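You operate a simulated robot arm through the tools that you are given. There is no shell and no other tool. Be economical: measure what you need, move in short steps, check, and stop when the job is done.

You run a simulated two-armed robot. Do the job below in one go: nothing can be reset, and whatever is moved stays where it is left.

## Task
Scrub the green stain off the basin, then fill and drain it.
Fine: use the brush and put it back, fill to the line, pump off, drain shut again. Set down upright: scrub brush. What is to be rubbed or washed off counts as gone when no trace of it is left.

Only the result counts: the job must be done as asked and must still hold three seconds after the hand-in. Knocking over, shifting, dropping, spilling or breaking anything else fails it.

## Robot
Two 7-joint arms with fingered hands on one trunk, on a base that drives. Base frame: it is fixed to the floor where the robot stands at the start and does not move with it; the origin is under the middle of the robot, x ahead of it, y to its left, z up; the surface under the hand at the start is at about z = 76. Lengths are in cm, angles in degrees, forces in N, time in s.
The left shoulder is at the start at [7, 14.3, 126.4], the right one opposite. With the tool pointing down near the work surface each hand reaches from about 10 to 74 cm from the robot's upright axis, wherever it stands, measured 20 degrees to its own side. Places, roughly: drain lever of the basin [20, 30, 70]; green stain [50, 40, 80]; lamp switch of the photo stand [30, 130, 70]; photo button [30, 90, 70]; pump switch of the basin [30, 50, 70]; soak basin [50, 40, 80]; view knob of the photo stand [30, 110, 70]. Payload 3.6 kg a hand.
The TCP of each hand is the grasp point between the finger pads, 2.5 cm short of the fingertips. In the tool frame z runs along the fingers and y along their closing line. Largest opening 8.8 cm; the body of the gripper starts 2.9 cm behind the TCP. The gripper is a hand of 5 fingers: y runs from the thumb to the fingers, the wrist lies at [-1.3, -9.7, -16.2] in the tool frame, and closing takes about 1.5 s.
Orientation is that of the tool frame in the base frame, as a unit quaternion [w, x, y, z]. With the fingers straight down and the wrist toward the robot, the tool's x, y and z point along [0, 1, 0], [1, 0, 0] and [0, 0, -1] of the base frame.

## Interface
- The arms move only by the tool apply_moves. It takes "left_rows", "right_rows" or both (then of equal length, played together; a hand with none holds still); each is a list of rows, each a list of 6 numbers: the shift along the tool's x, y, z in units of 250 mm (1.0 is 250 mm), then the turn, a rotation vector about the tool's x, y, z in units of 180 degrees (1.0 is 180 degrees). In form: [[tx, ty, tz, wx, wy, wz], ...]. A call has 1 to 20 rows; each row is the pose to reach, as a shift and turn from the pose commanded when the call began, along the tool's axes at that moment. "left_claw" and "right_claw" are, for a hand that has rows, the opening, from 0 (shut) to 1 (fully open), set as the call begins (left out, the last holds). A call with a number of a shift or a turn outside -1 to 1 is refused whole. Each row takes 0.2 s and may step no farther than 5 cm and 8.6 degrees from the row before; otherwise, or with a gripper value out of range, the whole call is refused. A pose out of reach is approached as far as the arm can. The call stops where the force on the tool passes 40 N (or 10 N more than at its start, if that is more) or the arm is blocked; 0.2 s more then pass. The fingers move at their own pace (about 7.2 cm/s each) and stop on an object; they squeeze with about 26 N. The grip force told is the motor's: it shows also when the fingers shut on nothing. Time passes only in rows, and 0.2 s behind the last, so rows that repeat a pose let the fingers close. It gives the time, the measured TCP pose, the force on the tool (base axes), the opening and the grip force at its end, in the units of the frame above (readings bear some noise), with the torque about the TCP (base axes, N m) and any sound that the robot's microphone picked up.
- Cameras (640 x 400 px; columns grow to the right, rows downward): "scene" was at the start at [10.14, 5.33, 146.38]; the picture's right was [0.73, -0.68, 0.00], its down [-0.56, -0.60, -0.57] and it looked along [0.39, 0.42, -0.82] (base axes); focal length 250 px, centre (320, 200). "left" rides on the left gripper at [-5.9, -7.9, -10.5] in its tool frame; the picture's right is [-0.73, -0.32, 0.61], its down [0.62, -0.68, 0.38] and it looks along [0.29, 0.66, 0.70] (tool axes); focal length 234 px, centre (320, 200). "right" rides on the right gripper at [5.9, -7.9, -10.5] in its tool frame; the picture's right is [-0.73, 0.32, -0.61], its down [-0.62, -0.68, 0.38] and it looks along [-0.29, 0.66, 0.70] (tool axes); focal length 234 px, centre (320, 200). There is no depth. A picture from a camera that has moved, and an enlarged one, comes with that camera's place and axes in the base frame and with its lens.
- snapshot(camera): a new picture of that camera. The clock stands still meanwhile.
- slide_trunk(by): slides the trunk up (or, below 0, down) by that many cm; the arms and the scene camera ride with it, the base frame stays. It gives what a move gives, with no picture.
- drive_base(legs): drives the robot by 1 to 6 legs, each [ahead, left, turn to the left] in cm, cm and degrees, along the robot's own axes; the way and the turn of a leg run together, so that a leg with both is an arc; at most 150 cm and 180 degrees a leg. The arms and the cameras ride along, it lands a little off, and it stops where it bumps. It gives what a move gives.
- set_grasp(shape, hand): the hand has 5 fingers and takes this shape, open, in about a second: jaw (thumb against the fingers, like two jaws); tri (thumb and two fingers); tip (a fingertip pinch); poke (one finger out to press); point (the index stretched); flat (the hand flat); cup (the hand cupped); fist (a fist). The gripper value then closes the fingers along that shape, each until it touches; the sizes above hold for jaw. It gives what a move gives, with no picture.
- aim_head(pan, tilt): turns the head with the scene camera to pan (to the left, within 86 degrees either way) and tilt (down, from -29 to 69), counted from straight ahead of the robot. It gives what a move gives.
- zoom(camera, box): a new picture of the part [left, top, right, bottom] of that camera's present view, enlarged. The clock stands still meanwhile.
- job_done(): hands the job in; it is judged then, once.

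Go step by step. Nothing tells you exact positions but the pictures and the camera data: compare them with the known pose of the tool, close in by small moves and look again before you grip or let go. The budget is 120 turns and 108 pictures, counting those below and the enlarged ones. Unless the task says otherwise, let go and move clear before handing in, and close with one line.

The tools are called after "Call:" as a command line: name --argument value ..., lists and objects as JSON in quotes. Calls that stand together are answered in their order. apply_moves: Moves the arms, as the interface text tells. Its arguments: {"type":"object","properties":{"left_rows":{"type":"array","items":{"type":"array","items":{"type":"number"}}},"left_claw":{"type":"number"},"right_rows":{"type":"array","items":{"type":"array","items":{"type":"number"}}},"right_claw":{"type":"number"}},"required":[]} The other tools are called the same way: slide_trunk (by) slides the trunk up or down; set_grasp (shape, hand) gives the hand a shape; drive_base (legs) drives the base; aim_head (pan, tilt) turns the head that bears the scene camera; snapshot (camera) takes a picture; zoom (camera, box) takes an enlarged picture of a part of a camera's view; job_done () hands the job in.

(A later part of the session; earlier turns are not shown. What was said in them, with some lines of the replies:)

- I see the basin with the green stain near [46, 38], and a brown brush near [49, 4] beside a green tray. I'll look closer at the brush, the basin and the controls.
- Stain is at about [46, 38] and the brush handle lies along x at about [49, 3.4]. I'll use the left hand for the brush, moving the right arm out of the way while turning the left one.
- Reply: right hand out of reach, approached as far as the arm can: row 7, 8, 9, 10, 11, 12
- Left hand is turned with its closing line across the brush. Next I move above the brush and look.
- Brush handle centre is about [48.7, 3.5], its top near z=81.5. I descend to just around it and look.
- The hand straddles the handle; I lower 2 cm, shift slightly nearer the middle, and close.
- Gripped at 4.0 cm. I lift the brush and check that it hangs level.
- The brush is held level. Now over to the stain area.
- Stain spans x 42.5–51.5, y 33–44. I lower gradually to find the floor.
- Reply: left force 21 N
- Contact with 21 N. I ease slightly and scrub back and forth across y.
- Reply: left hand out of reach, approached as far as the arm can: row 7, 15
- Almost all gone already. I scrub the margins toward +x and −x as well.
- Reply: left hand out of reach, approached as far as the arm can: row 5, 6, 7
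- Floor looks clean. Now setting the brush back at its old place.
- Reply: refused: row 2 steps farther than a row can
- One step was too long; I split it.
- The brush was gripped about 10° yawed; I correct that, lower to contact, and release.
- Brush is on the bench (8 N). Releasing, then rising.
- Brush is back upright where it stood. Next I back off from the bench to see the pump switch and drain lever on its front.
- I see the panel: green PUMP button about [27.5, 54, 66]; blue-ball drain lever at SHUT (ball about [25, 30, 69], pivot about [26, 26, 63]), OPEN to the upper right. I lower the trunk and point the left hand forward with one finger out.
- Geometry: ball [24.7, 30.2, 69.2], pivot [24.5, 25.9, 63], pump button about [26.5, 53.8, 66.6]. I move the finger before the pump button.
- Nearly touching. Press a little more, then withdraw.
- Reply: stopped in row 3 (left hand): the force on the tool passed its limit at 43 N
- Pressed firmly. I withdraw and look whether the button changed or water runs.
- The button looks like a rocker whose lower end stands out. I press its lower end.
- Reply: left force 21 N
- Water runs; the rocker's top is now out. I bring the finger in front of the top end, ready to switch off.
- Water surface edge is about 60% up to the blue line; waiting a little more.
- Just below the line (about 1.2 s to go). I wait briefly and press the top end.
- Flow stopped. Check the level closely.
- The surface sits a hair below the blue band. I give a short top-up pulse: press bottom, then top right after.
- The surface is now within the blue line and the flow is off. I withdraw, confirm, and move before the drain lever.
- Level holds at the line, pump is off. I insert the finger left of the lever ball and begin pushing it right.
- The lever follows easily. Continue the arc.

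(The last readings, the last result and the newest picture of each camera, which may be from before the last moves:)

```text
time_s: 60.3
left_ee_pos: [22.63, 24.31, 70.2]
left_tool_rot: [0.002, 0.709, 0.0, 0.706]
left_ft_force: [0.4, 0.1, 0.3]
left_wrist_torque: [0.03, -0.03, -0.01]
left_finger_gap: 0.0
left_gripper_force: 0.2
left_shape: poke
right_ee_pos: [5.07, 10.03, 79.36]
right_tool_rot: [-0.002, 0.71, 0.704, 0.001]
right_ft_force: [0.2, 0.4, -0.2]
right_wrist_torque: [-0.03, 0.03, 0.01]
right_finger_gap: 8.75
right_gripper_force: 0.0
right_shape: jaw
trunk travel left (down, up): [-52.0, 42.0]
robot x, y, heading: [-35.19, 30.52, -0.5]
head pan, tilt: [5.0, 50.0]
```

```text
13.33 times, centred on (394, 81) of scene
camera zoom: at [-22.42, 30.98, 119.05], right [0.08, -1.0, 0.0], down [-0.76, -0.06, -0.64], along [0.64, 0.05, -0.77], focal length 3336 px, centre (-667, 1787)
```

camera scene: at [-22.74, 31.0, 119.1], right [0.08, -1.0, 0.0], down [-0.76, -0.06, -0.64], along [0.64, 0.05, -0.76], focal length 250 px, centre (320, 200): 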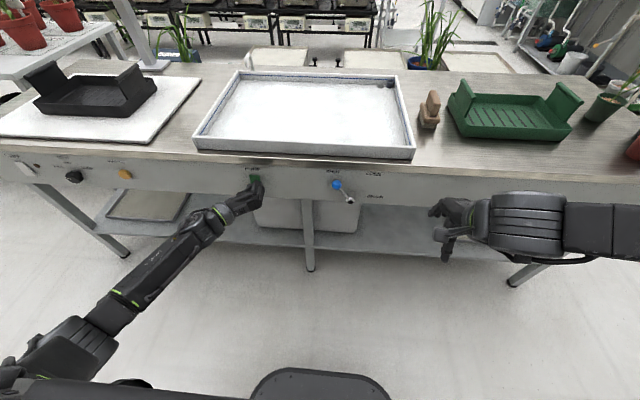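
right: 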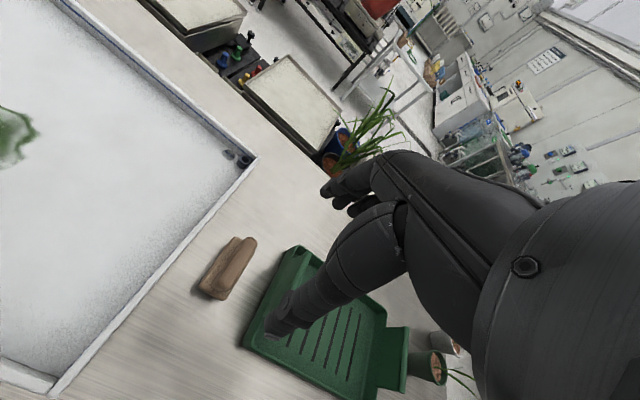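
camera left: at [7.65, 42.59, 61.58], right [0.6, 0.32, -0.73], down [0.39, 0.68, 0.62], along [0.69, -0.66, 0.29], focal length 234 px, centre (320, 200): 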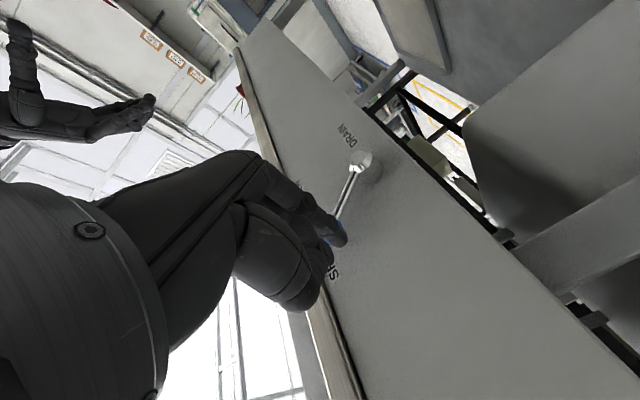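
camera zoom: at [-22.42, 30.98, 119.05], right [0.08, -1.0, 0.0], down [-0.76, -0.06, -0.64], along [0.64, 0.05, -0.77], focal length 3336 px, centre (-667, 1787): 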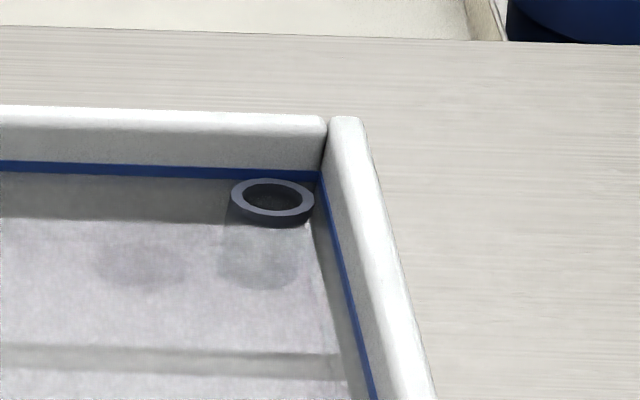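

Level seems to start falling. Push a bit more to reach the OPEN end.

Call:
apply_moves --left_rows '[[-0.02, 0.03, 0, 0, 0, 0], [-0.04, 0.06, 0, 0, 0, 0], [-0.05, 0.08, 0, 0, 0, 0]]'

Call:
zoom --camera "scene" --box '[290, 150, 386, 210]'

Call:
zoom --camera "scene" --box '[370, 66, 418, 96]'

```text
time_s: 61.1
left_ee_pos: [22.58, 23.02, 69.02]
left_tool_rot: [0.0, 0.709, 0.0, 0.705]
left_ft_force: [-16.5, 23.2, 3.9]
left_wrist_torque: [0.02, -0.04, 0.35]
left_finger_gap: 0.0
left_gripper_force: 0.0
left_shape: poke
right_ee_pos: [4.87, 10.44, 79.41]
right_tool_rot: [0.001, 0.71, 0.704, 0.001]
right_ft_force: [0.1, -0.6, 0.7]
right_wrist_torque: [0.02, -0.01, 0.03]
right_finger_gap: 8.78
right_gripper_force: 0.0
right_shape: jaw
trunk travel left (down, up): [-52.0, 42.0]
robot x, y, heading: [-35.8, 30.57, -0.4]
head pan, tilt: [5.0, 50.0]
```

```text
6.67 times, centred on (338, 180) of scene
camera zoom: at [-22.72, 31.39, 119.08], right [0.08, -1.0, 0.0], down [-0.76, -0.06, -0.64], along [0.64, 0.05, -0.76], focal length 1668 px, centre (200, 333)
```

zoom: 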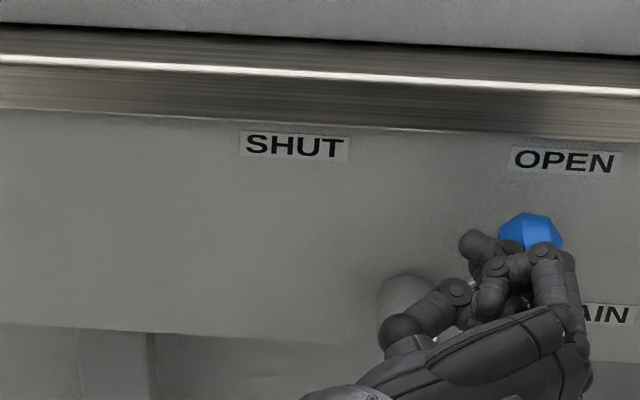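

```text
13.33 times, centred on (394, 81) of scene
camera zoom: at [-22.72, 31.39, 119.08], right [0.08, -1.0, 0.0], down [-0.76, -0.06, -0.64], along [0.64, 0.05, -0.76], focal length 3336 px, centre (-667, 1787)
```

zoom: 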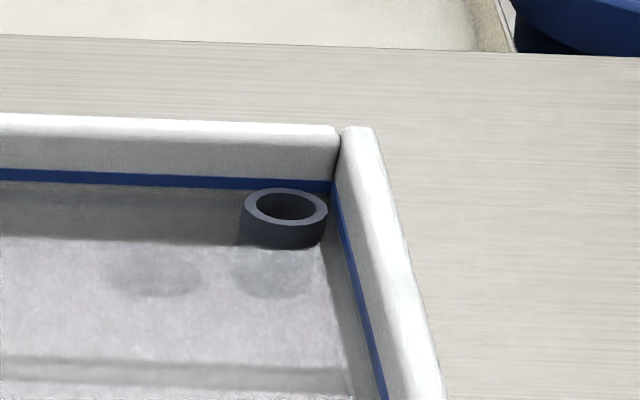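

Lever is at the OPEN stop; draining. I withdraw and go round to the right side of the lever.

Call:
apply_moves --left_rows '[[0, -0.02, -0.04, 0, 0, 0], [0, -0.03, -0.2, 0, 0, 0], [-0.04, 0.1, -0.24, 0, 0, 0], [-0.04, 0.25, -0.24, 0, 0, 0], [-0.04, 0.32, -0.24, 0, 0, 0], [-0.04, 0.32, -0.24, 0, 0, 0], [-0.04, 0.32, -0.24, 0, 0, 0], [-0.04, 0.32, -0.24, 0, 0, 0], [-0.04, 0.32, -0.24, 0, 0, 0], [-0.04, 0.32, -0.24, 0, 0, 0]]'

Call:
zoom --camera "scene" --box '[180, 50, 420, 200]'

```text
time_s: 63.3
left_ee_pos: [16.25, 14.76, 68.35]
left_tool_rot: [0.002, 0.709, -0.001, 0.705]
left_ft_force: [-1.0, 0.2, 1.4]
left_wrist_torque: [0.01, -0.02, 0.0]
left_finger_gap: 0.02
left_gripper_force: 0.0
left_shape: poke
right_ee_pos: [5.06, 10.07, 79.32]
right_tool_rot: [0.0, 0.71, 0.704, -0.001]
right_ft_force: [-0.3, -0.1, 0.1]
right_wrist_torque: [0.05, 0.0, -0.02]
right_finger_gap: 8.79
right_gripper_force: 0.0
right_shape: jaw
trunk travel left (down, up): [-52.0, 42.0]
robot x, y, heading: [-35.72, 30.8, -0.5]
head pan, tilt: [5.0, 50.0]
```

```text
2.67 times, centred on (300, 125) of scene
camera zoom: at [-22.43, 31.01, 119.05], right [0.08, -1.0, 0.0], down [-0.76, -0.06, -0.64], along [0.64, 0.05, -0.77], focal length 667 px, centre (373, 400)
```

zoom: 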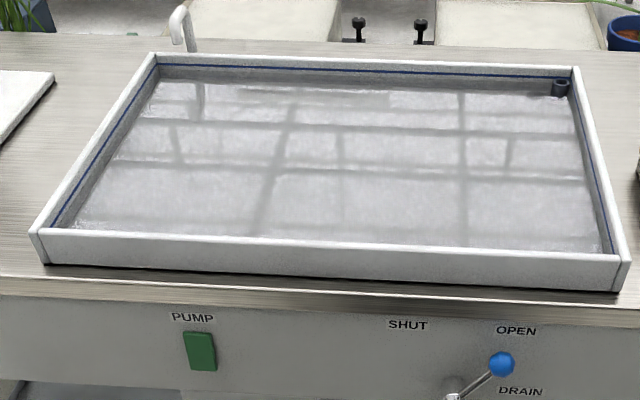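

Draining with the lever fully open. I wait.

Call:
apply_moves --left_rows '[[0, 0, 0, 0, 0, 0], [0, 0, 0, 0, 0, 0], [0, 0, 0, 0, 0, 0], [0, 0, 0, 0, 0, 0], [0, 0, 0, 0, 0, 0], [0, 0, 0, 0, 0, 0], [0, 0, 0, 0, 0, 0], [0, 0, 0, 0, 0, 0], [0, 0, 0, 0, 0, 0], [0, 0, 0, 0, 0, 0], [0, 0, 0, 0, 0, 0], [0, 0, 0, 0, 0, 0], [0, 0, 0, 0, 0, 0], [0, 0, 0, 0, 0, 0], [0, 0, 0, 0, 0, 0], [0, 0, 0, 0, 0, 0], [0, 0, 0, 0, 0, 0], [0, 0, 0, 0, 0, 0], [0, 0, 0, 0, 0, 0], [0, 0, 0, 0, 0, 0]]'

Call:
zoom --camera "scene" --box '[180, 50, 420, 200]'

Call:
snapshot --camera "scene"

```text
time_s: 67.5
left_ee_pos: [16.17, 14.74, 68.36]
left_tool_rot: [0.001, 0.709, -0.001, 0.705]
left_ft_force: [0.0, -0.2, -1.1]
left_wrist_torque: [-0.02, 0.01, 0.01]
left_finger_gap: 0.0
left_gripper_force: 0.0
left_shape: poke
right_ee_pos: [5.07, 10.12, 79.31]
right_tool_rot: [-0.001, 0.71, 0.704, 0.0]
right_ft_force: [-0.2, 0.2, 0.4]
right_wrist_torque: [0.02, 0.03, -0.02]
right_finger_gap: 8.76
right_gripper_force: 0.0
right_shape: jaw
trunk travel left (down, up): [-52.0, 42.0]
robot x, y, heading: [-35.42, 30.15, -0.4]
head pan, tilt: [5.0, 50.0]
```

```text
2.67 times, centred on (300, 125) of scene
camera zoom: at [-22.43, 31.01, 119.05], right [0.08, -1.0, 0.0], down [-0.76, -0.06, -0.64], along [0.64, 0.05, -0.77], focal length 667 px, centre (373, 400)
```

zoom: 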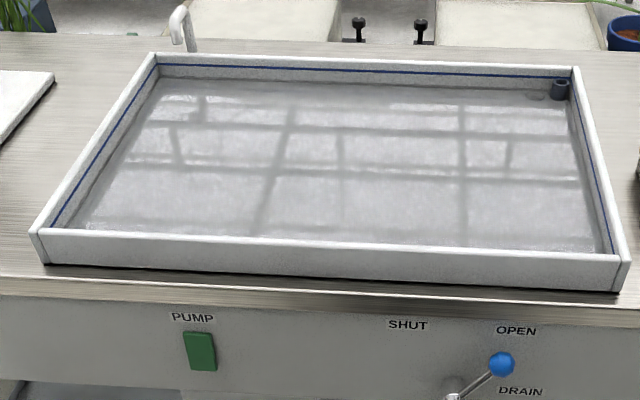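

```text
42 pictures are left
camera scene: at [-22.43, 31.01, 119.05], right [0.08, -1.0, 0.0], down [-0.76, -0.06, -0.64], along [0.64, 0.05, -0.77], focal length 250 px, centre (320, 200)
```

scene: 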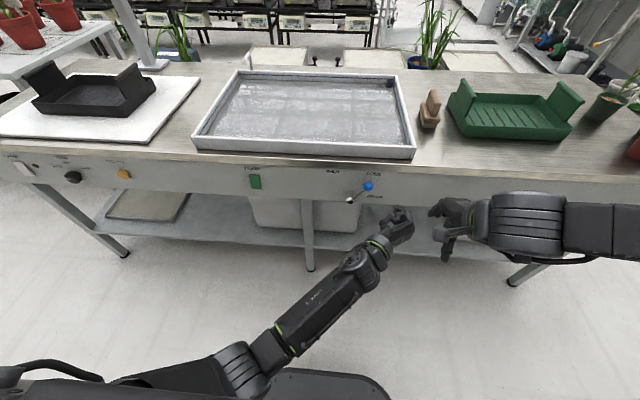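

Call:
apply_moves --left_rows '[[0, 0, 0, 0, 0, 0], [0, 0, 0, 0, 0, 0], [0, 0, 0, 0, 0, 0], [0, 0, 0, 0, 0, 0], [0, 0, 0, 0, 0, 0], [0, 0, 0, 0, 0, 0], [0, 0, 0, 0, 0, 0], [0, 0, 0, 0, 0, 0], [0, 0, 0, 0, 0, 0], [0, 0, 0, 0, 0, 0], [0, 0, 0, 0, 0, 0], [0, 0, 0, 0, 0, 0], [0, 0, 0, 0, 0, 0], [0, 0, 0, 0, 0, 0], [0, 0, 0, 0, 0, 0], [0, 0, 0, 0, 0, 0], [0, 0, 0, 0, 0, 0], [0, 0, 0, 0, 0, 0], [0, 0, 0, 0, 0, 0], [0, 0, 0, 0, 0, 0]]'

Call:
apply_moves --left_rows '[[0, 0, 0, 0, 0, 0], [0, 0, 0, 0, 0, 0], [0, 0, 0, 0, 0, 0], [0, 0, 0, 0, 0, 0], [0, 0, 0, 0, 0, 0], [0, 0, 0, 0, 0, 0], [0, 0, 0, 0, 0, 0], [0, 0, 0, 0, 0, 0], [0, 0, 0, 0, 0, 0], [0, 0, 0, 0, 0, 0], [0, 0, 0, 0, 0, 0], [0, 0, 0, 0, 0, 0], [0, 0, 0, 0, 0, 0], [0, 0, 0, 0, 0, 0], [0, 0, 0, 0, 0, 0], [0, 0, 0, 0, 0, 0], [0, 0, 0, 0, 0, 0], [0, 0, 0, 0, 0, 0], [0, 0, 0, 0, 0, 0], [0, 0, 0, 0, 0, 0]]'

Call:
zoom --camera "scene" --box '[180, 50, 420, 200]'

```text
time_s: 71.7
left_ee_pos: [16.11, 14.75, 68.27]
left_tool_rot: [0.002, 0.708, -0.001, 0.706]
left_ft_force: [0.5, 0.1, -0.2]
left_wrist_torque: [-0.02, 0.01, -0.04]
left_finger_gap: 0.0
left_gripper_force: 0.1
left_shape: poke
right_ee_pos: [5.14, 10.17, 79.33]
right_tool_rot: [-0.001, 0.71, 0.704, -0.002]
right_ft_force: [-0.6, -0.7, 0.7]
right_wrist_torque: [-0.02, 0.02, 0.0]
right_finger_gap: 8.81
right_gripper_force: 0.0
right_shape: jaw
trunk travel left (down, up): [-52.0, 42.0]
robot x, y, heading: [-35.26, 30.11, -0.3]
head pan, tilt: [5.0, 50.0]
```

```text
time_s: 75.9
left_ee_pos: [16.21, 14.76, 68.38]
left_tool_rot: [0.001, 0.709, -0.001, 0.705]
left_ft_force: [0.5, 0.6, -0.4]
left_wrist_torque: [-0.01, -0.01, -0.02]
left_finger_gap: 0.0
left_gripper_force: 0.0
left_shape: poke
right_ee_pos: [5.12, 10.14, 79.33]
right_tool_rot: [-0.001, 0.711, 0.704, 0.0]
right_ft_force: [0.8, 0.6, 0.0]
right_wrist_torque: [0.0, -0.05, -0.03]
right_finger_gap: 8.78
right_gripper_force: 0.1
right_shape: jaw
trunk travel left (down, up): [-52.0, 42.0]
robot x, y, heading: [-35.12, 30.55, -0.5]
head pan, tilt: [5.0, 50.0]
```

```text
2.67 times, centred on (300, 125) of scene
camera zoom: at [-22.43, 31.01, 119.05], right [0.08, -1.0, 0.0], down [-0.76, -0.06, -0.64], along [0.64, 0.05, -0.77], focal length 667 px, centre (373, 400)
```

zoom: 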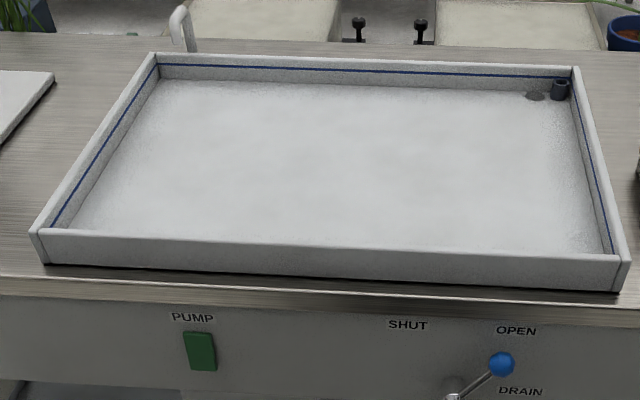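

Basin is empty. Now push the lever back to SHUT from its right side.

Call:
apply_moves --left_rows '[[0, -0.02, 0.12, 0, 0, 0], [0, -0.04, 0.25, 0, 0, 0], [0, -0.14, 0.25, 0, 0, 0], [0.03, -0.22, 0.25, 0, 0, 0], [0.06, -0.29, 0.25, 0, 0, 0], [0.08, -0.36, 0.25, 0, 0, 0], [0.09, -0.42, 0.25, 0, 0, 0], [0.08, -0.48, 0.25, 0, 0, 0]]'

Call:
zoom --camera "scene" --box '[290, 150, 386, 210]'

```text
time_s: 77.7
left_ee_pos: [22.81, 26.67, 70.07]
left_tool_rot: [0.002, 0.709, -0.001, 0.706]
left_ft_force: [0.2, 0.2, -0.2]
left_wrist_torque: [0.0, -0.01, -0.01]
left_finger_gap: 0.0
left_gripper_force: 0.1
left_shape: poke
right_ee_pos: [5.26, 10.16, 79.29]
right_tool_rot: [-0.001, 0.71, 0.704, 0.0]
right_ft_force: [0.2, -0.6, -0.1]
right_wrist_torque: [0.0, -0.01, 0.0]
right_finger_gap: 8.75
right_gripper_force: 0.1
right_shape: jaw
trunk travel left (down, up): [-52.0, 42.0]
robot x, y, heading: [-35.37, 30.19, -0.8]
head pan, tilt: [5.0, 50.0]
```

```text
6.67 times, centred on (338, 180) of scene
camera zoom: at [-22.43, 31.05, 119.05], right [0.08, -1.0, 0.0], down [-0.76, -0.06, -0.64], along [0.64, 0.05, -0.77], focal length 1668 px, centre (200, 333)
```

zoom: 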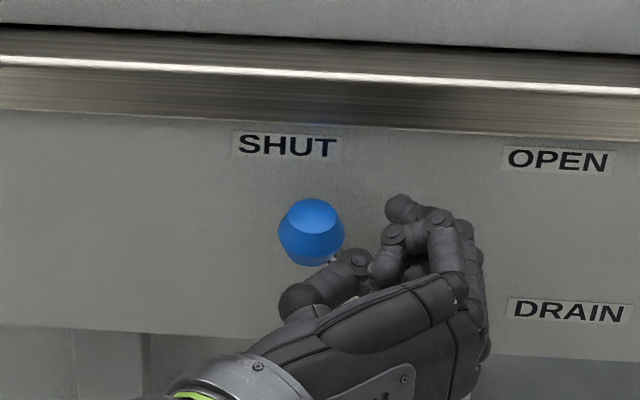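

The ball is back at its original SHUT position; a small extra push makes sure it's at the stop.

Call:
apply_moves --left_rows '[[-0.01, -0.02, 0, 0, 0, 0], [-0.02, -0.04, 0, 0, 0, 0], [-0.03, -0.06, 0, 0, 0, 0]]'

Call:
zoom --camera "scene" --box '[290, 150, 386, 210]'

```text
time_s: 78.5
left_ee_pos: [22.63, 28.09, 69.27]
left_tool_rot: [0.002, 0.709, -0.001, 0.705]
left_ft_force: [0.6, 0.2, -0.2]
left_wrist_torque: [0.01, 0.02, 0.0]
left_finger_gap: 0.0
left_gripper_force: 0.0
left_shape: poke
right_ee_pos: [5.08, 10.12, 79.28]
right_tool_rot: [-0.001, 0.711, 0.704, -0.001]
right_ft_force: [0.2, 0.6, -0.5]
right_wrist_torque: [0.01, 0.01, 0.01]
right_finger_gap: 8.76
right_gripper_force: 0.0
right_shape: jaw
trunk travel left (down, up): [-52.0, 42.0]
robot x, y, heading: [-35.41, 30.16, -0.6]
head pan, tilt: [5.0, 50.0]
```

```text
6.67 times, centred on (338, 180) of scene
camera zoom: at [-22.43, 31.03, 119.05], right [0.08, -1.0, 0.0], down [-0.76, -0.06, -0.64], along [0.64, 0.05, -0.77], focal length 1668 px, centre (200, 333)
```

zoom: 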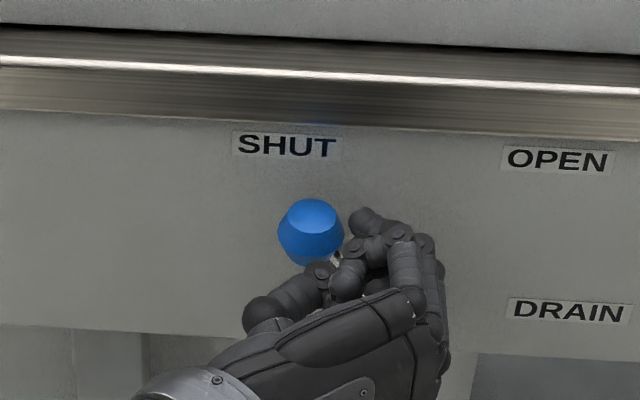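

The lever snapped to SHUT and stays there. I withdraw and check everything.

Call:
apply_moves --left_rows '[[0, 0.03, -0.05, 0, 0, 0], [0, 0.03, -0.2, 0, 0, 0], [-0.05, 0.03, -0.35, 0, 0, 0], [-0.05, 0.03, -0.35, 0, 0, 0]]'

Call:
zoom --camera "scene" --box '[190, 60, 446, 220]'

Call:
slide_trunk --by 28

Call:
snapshot --camera "scene"

Call:
zoom --camera "scene" --box '[220, 110, 420, 235]'

```text
time_s: 79.5
left_ee_pos: [13.9, 27.6, 67.87]
left_tool_rot: [0.001, 0.709, -0.001, 0.705]
left_ft_force: [0.0, 0.4, -0.9]
left_wrist_torque: [-0.04, -0.01, -0.04]
left_finger_gap: 0.01
left_gripper_force: 0.0
left_shape: poke
right_ee_pos: [5.06, 10.05, 79.3]
right_tool_rot: [-0.001, 0.71, 0.704, -0.001]
right_ft_force: [-0.1, 0.7, -0.9]
right_wrist_torque: [0.03, -0.01, 0.01]
right_finger_gap: 8.75
right_gripper_force: 0.1
right_shape: jaw
trunk travel left (down, up): [-52.0, 42.0]
robot x, y, heading: [-35.6, 30.42, -0.3]
head pan, tilt: [5.0, 50.0]
```

```text
2.50 times, centred on (318, 140) of scene
camera zoom: at [-22.39, 31.01, 119.04], right [0.08, -1.0, 0.0], down [-0.76, -0.06, -0.64], along [0.64, 0.05, -0.77], focal length 626 px, centre (325, 350)
```

zoom: 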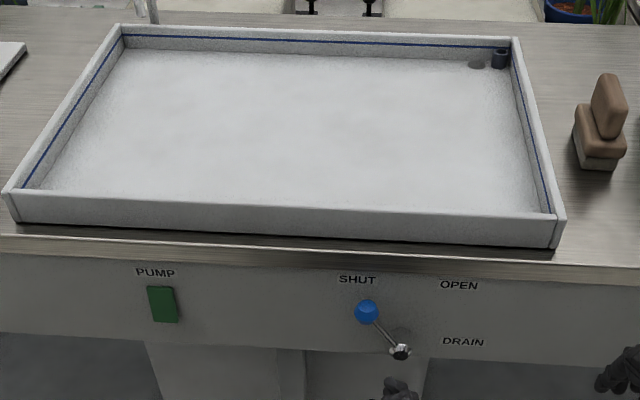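

```text
time_s: 82.3
left_ee_pos: [13.91, 27.43, 95.92]
left_tool_rot: [0.0, 0.709, -0.001, 0.705]
left_ft_force: [-0.4, 0.0, -0.2]
left_wrist_torque: [0.01, -0.01, -0.01]
left_finger_gap: 0.0
left_gripper_force: 0.1
left_shape: poke
right_ee_pos: [5.19, 10.08, 107.24]
right_tool_rot: [-0.001, 0.71, 0.704, -0.001]
right_ft_force: [0.6, -0.5, 0.0]
right_wrist_torque: [0.02, -0.03, 0.0]
right_finger_gap: 8.78
right_gripper_force: 0.2
right_shape: jaw
trunk travel left (down, up): [-80.0, 14.0]
robot x, y, heading: [-35.18, 30.2, -0.4]
head pan, tilt: [5.0, 50.0]
```

```text
37 pictures are left
camera scene: at [-22.42, 31.01, 147.04], right [0.08, -1.0, 0.0], down [-0.76, -0.06, -0.64], along [0.64, 0.05, -0.77], focal length 250 px, centre (320, 200)
```

scene: 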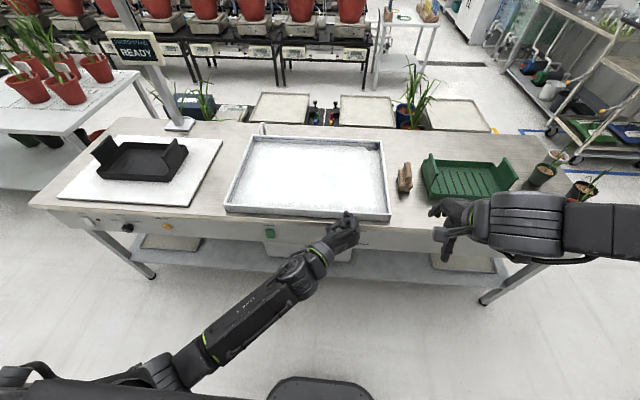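

```text
3.20 times, centred on (320, 172) of scene
camera zoom: at [-22.42, 31.01, 147.04], right [0.08, -1.0, 0.0], down [-0.76, -0.06, -0.64], along [0.64, 0.05, -0.77], focal length 801 px, centre (320, 288)
```

zoom: 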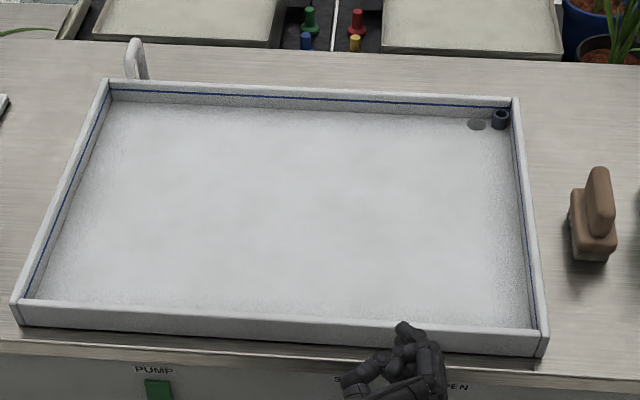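

Everything looks right; one close look at where the stain was.

Call:
zoom --camera "scene" --box '[260, 140, 356, 200]'

```text
6.67 times, centred on (308, 170) of scene
camera zoom: at [-22.42, 31.01, 147.04], right [0.08, -1.0, 0.0], down [-0.76, -0.06, -0.64], along [0.64, 0.05, -0.77], focal length 1668 px, centre (400, 400)
```

zoom: 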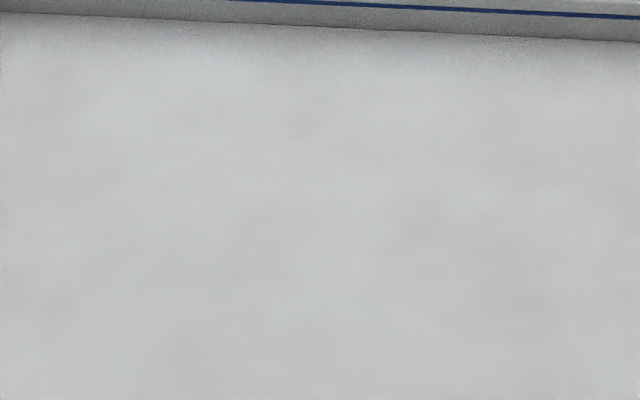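

No trace of green is left, the basin is empty, the pump is off, the drain is shut and the brush is back in place. Handing in.

Call:
job_done

```text
The job is handed in.
```

The green stain is scrubbed off with no trace visible. The basin was filled to the blue line and drained. The pump is off, the drain lever is back at SHUT, and the brush stands upright where it was.
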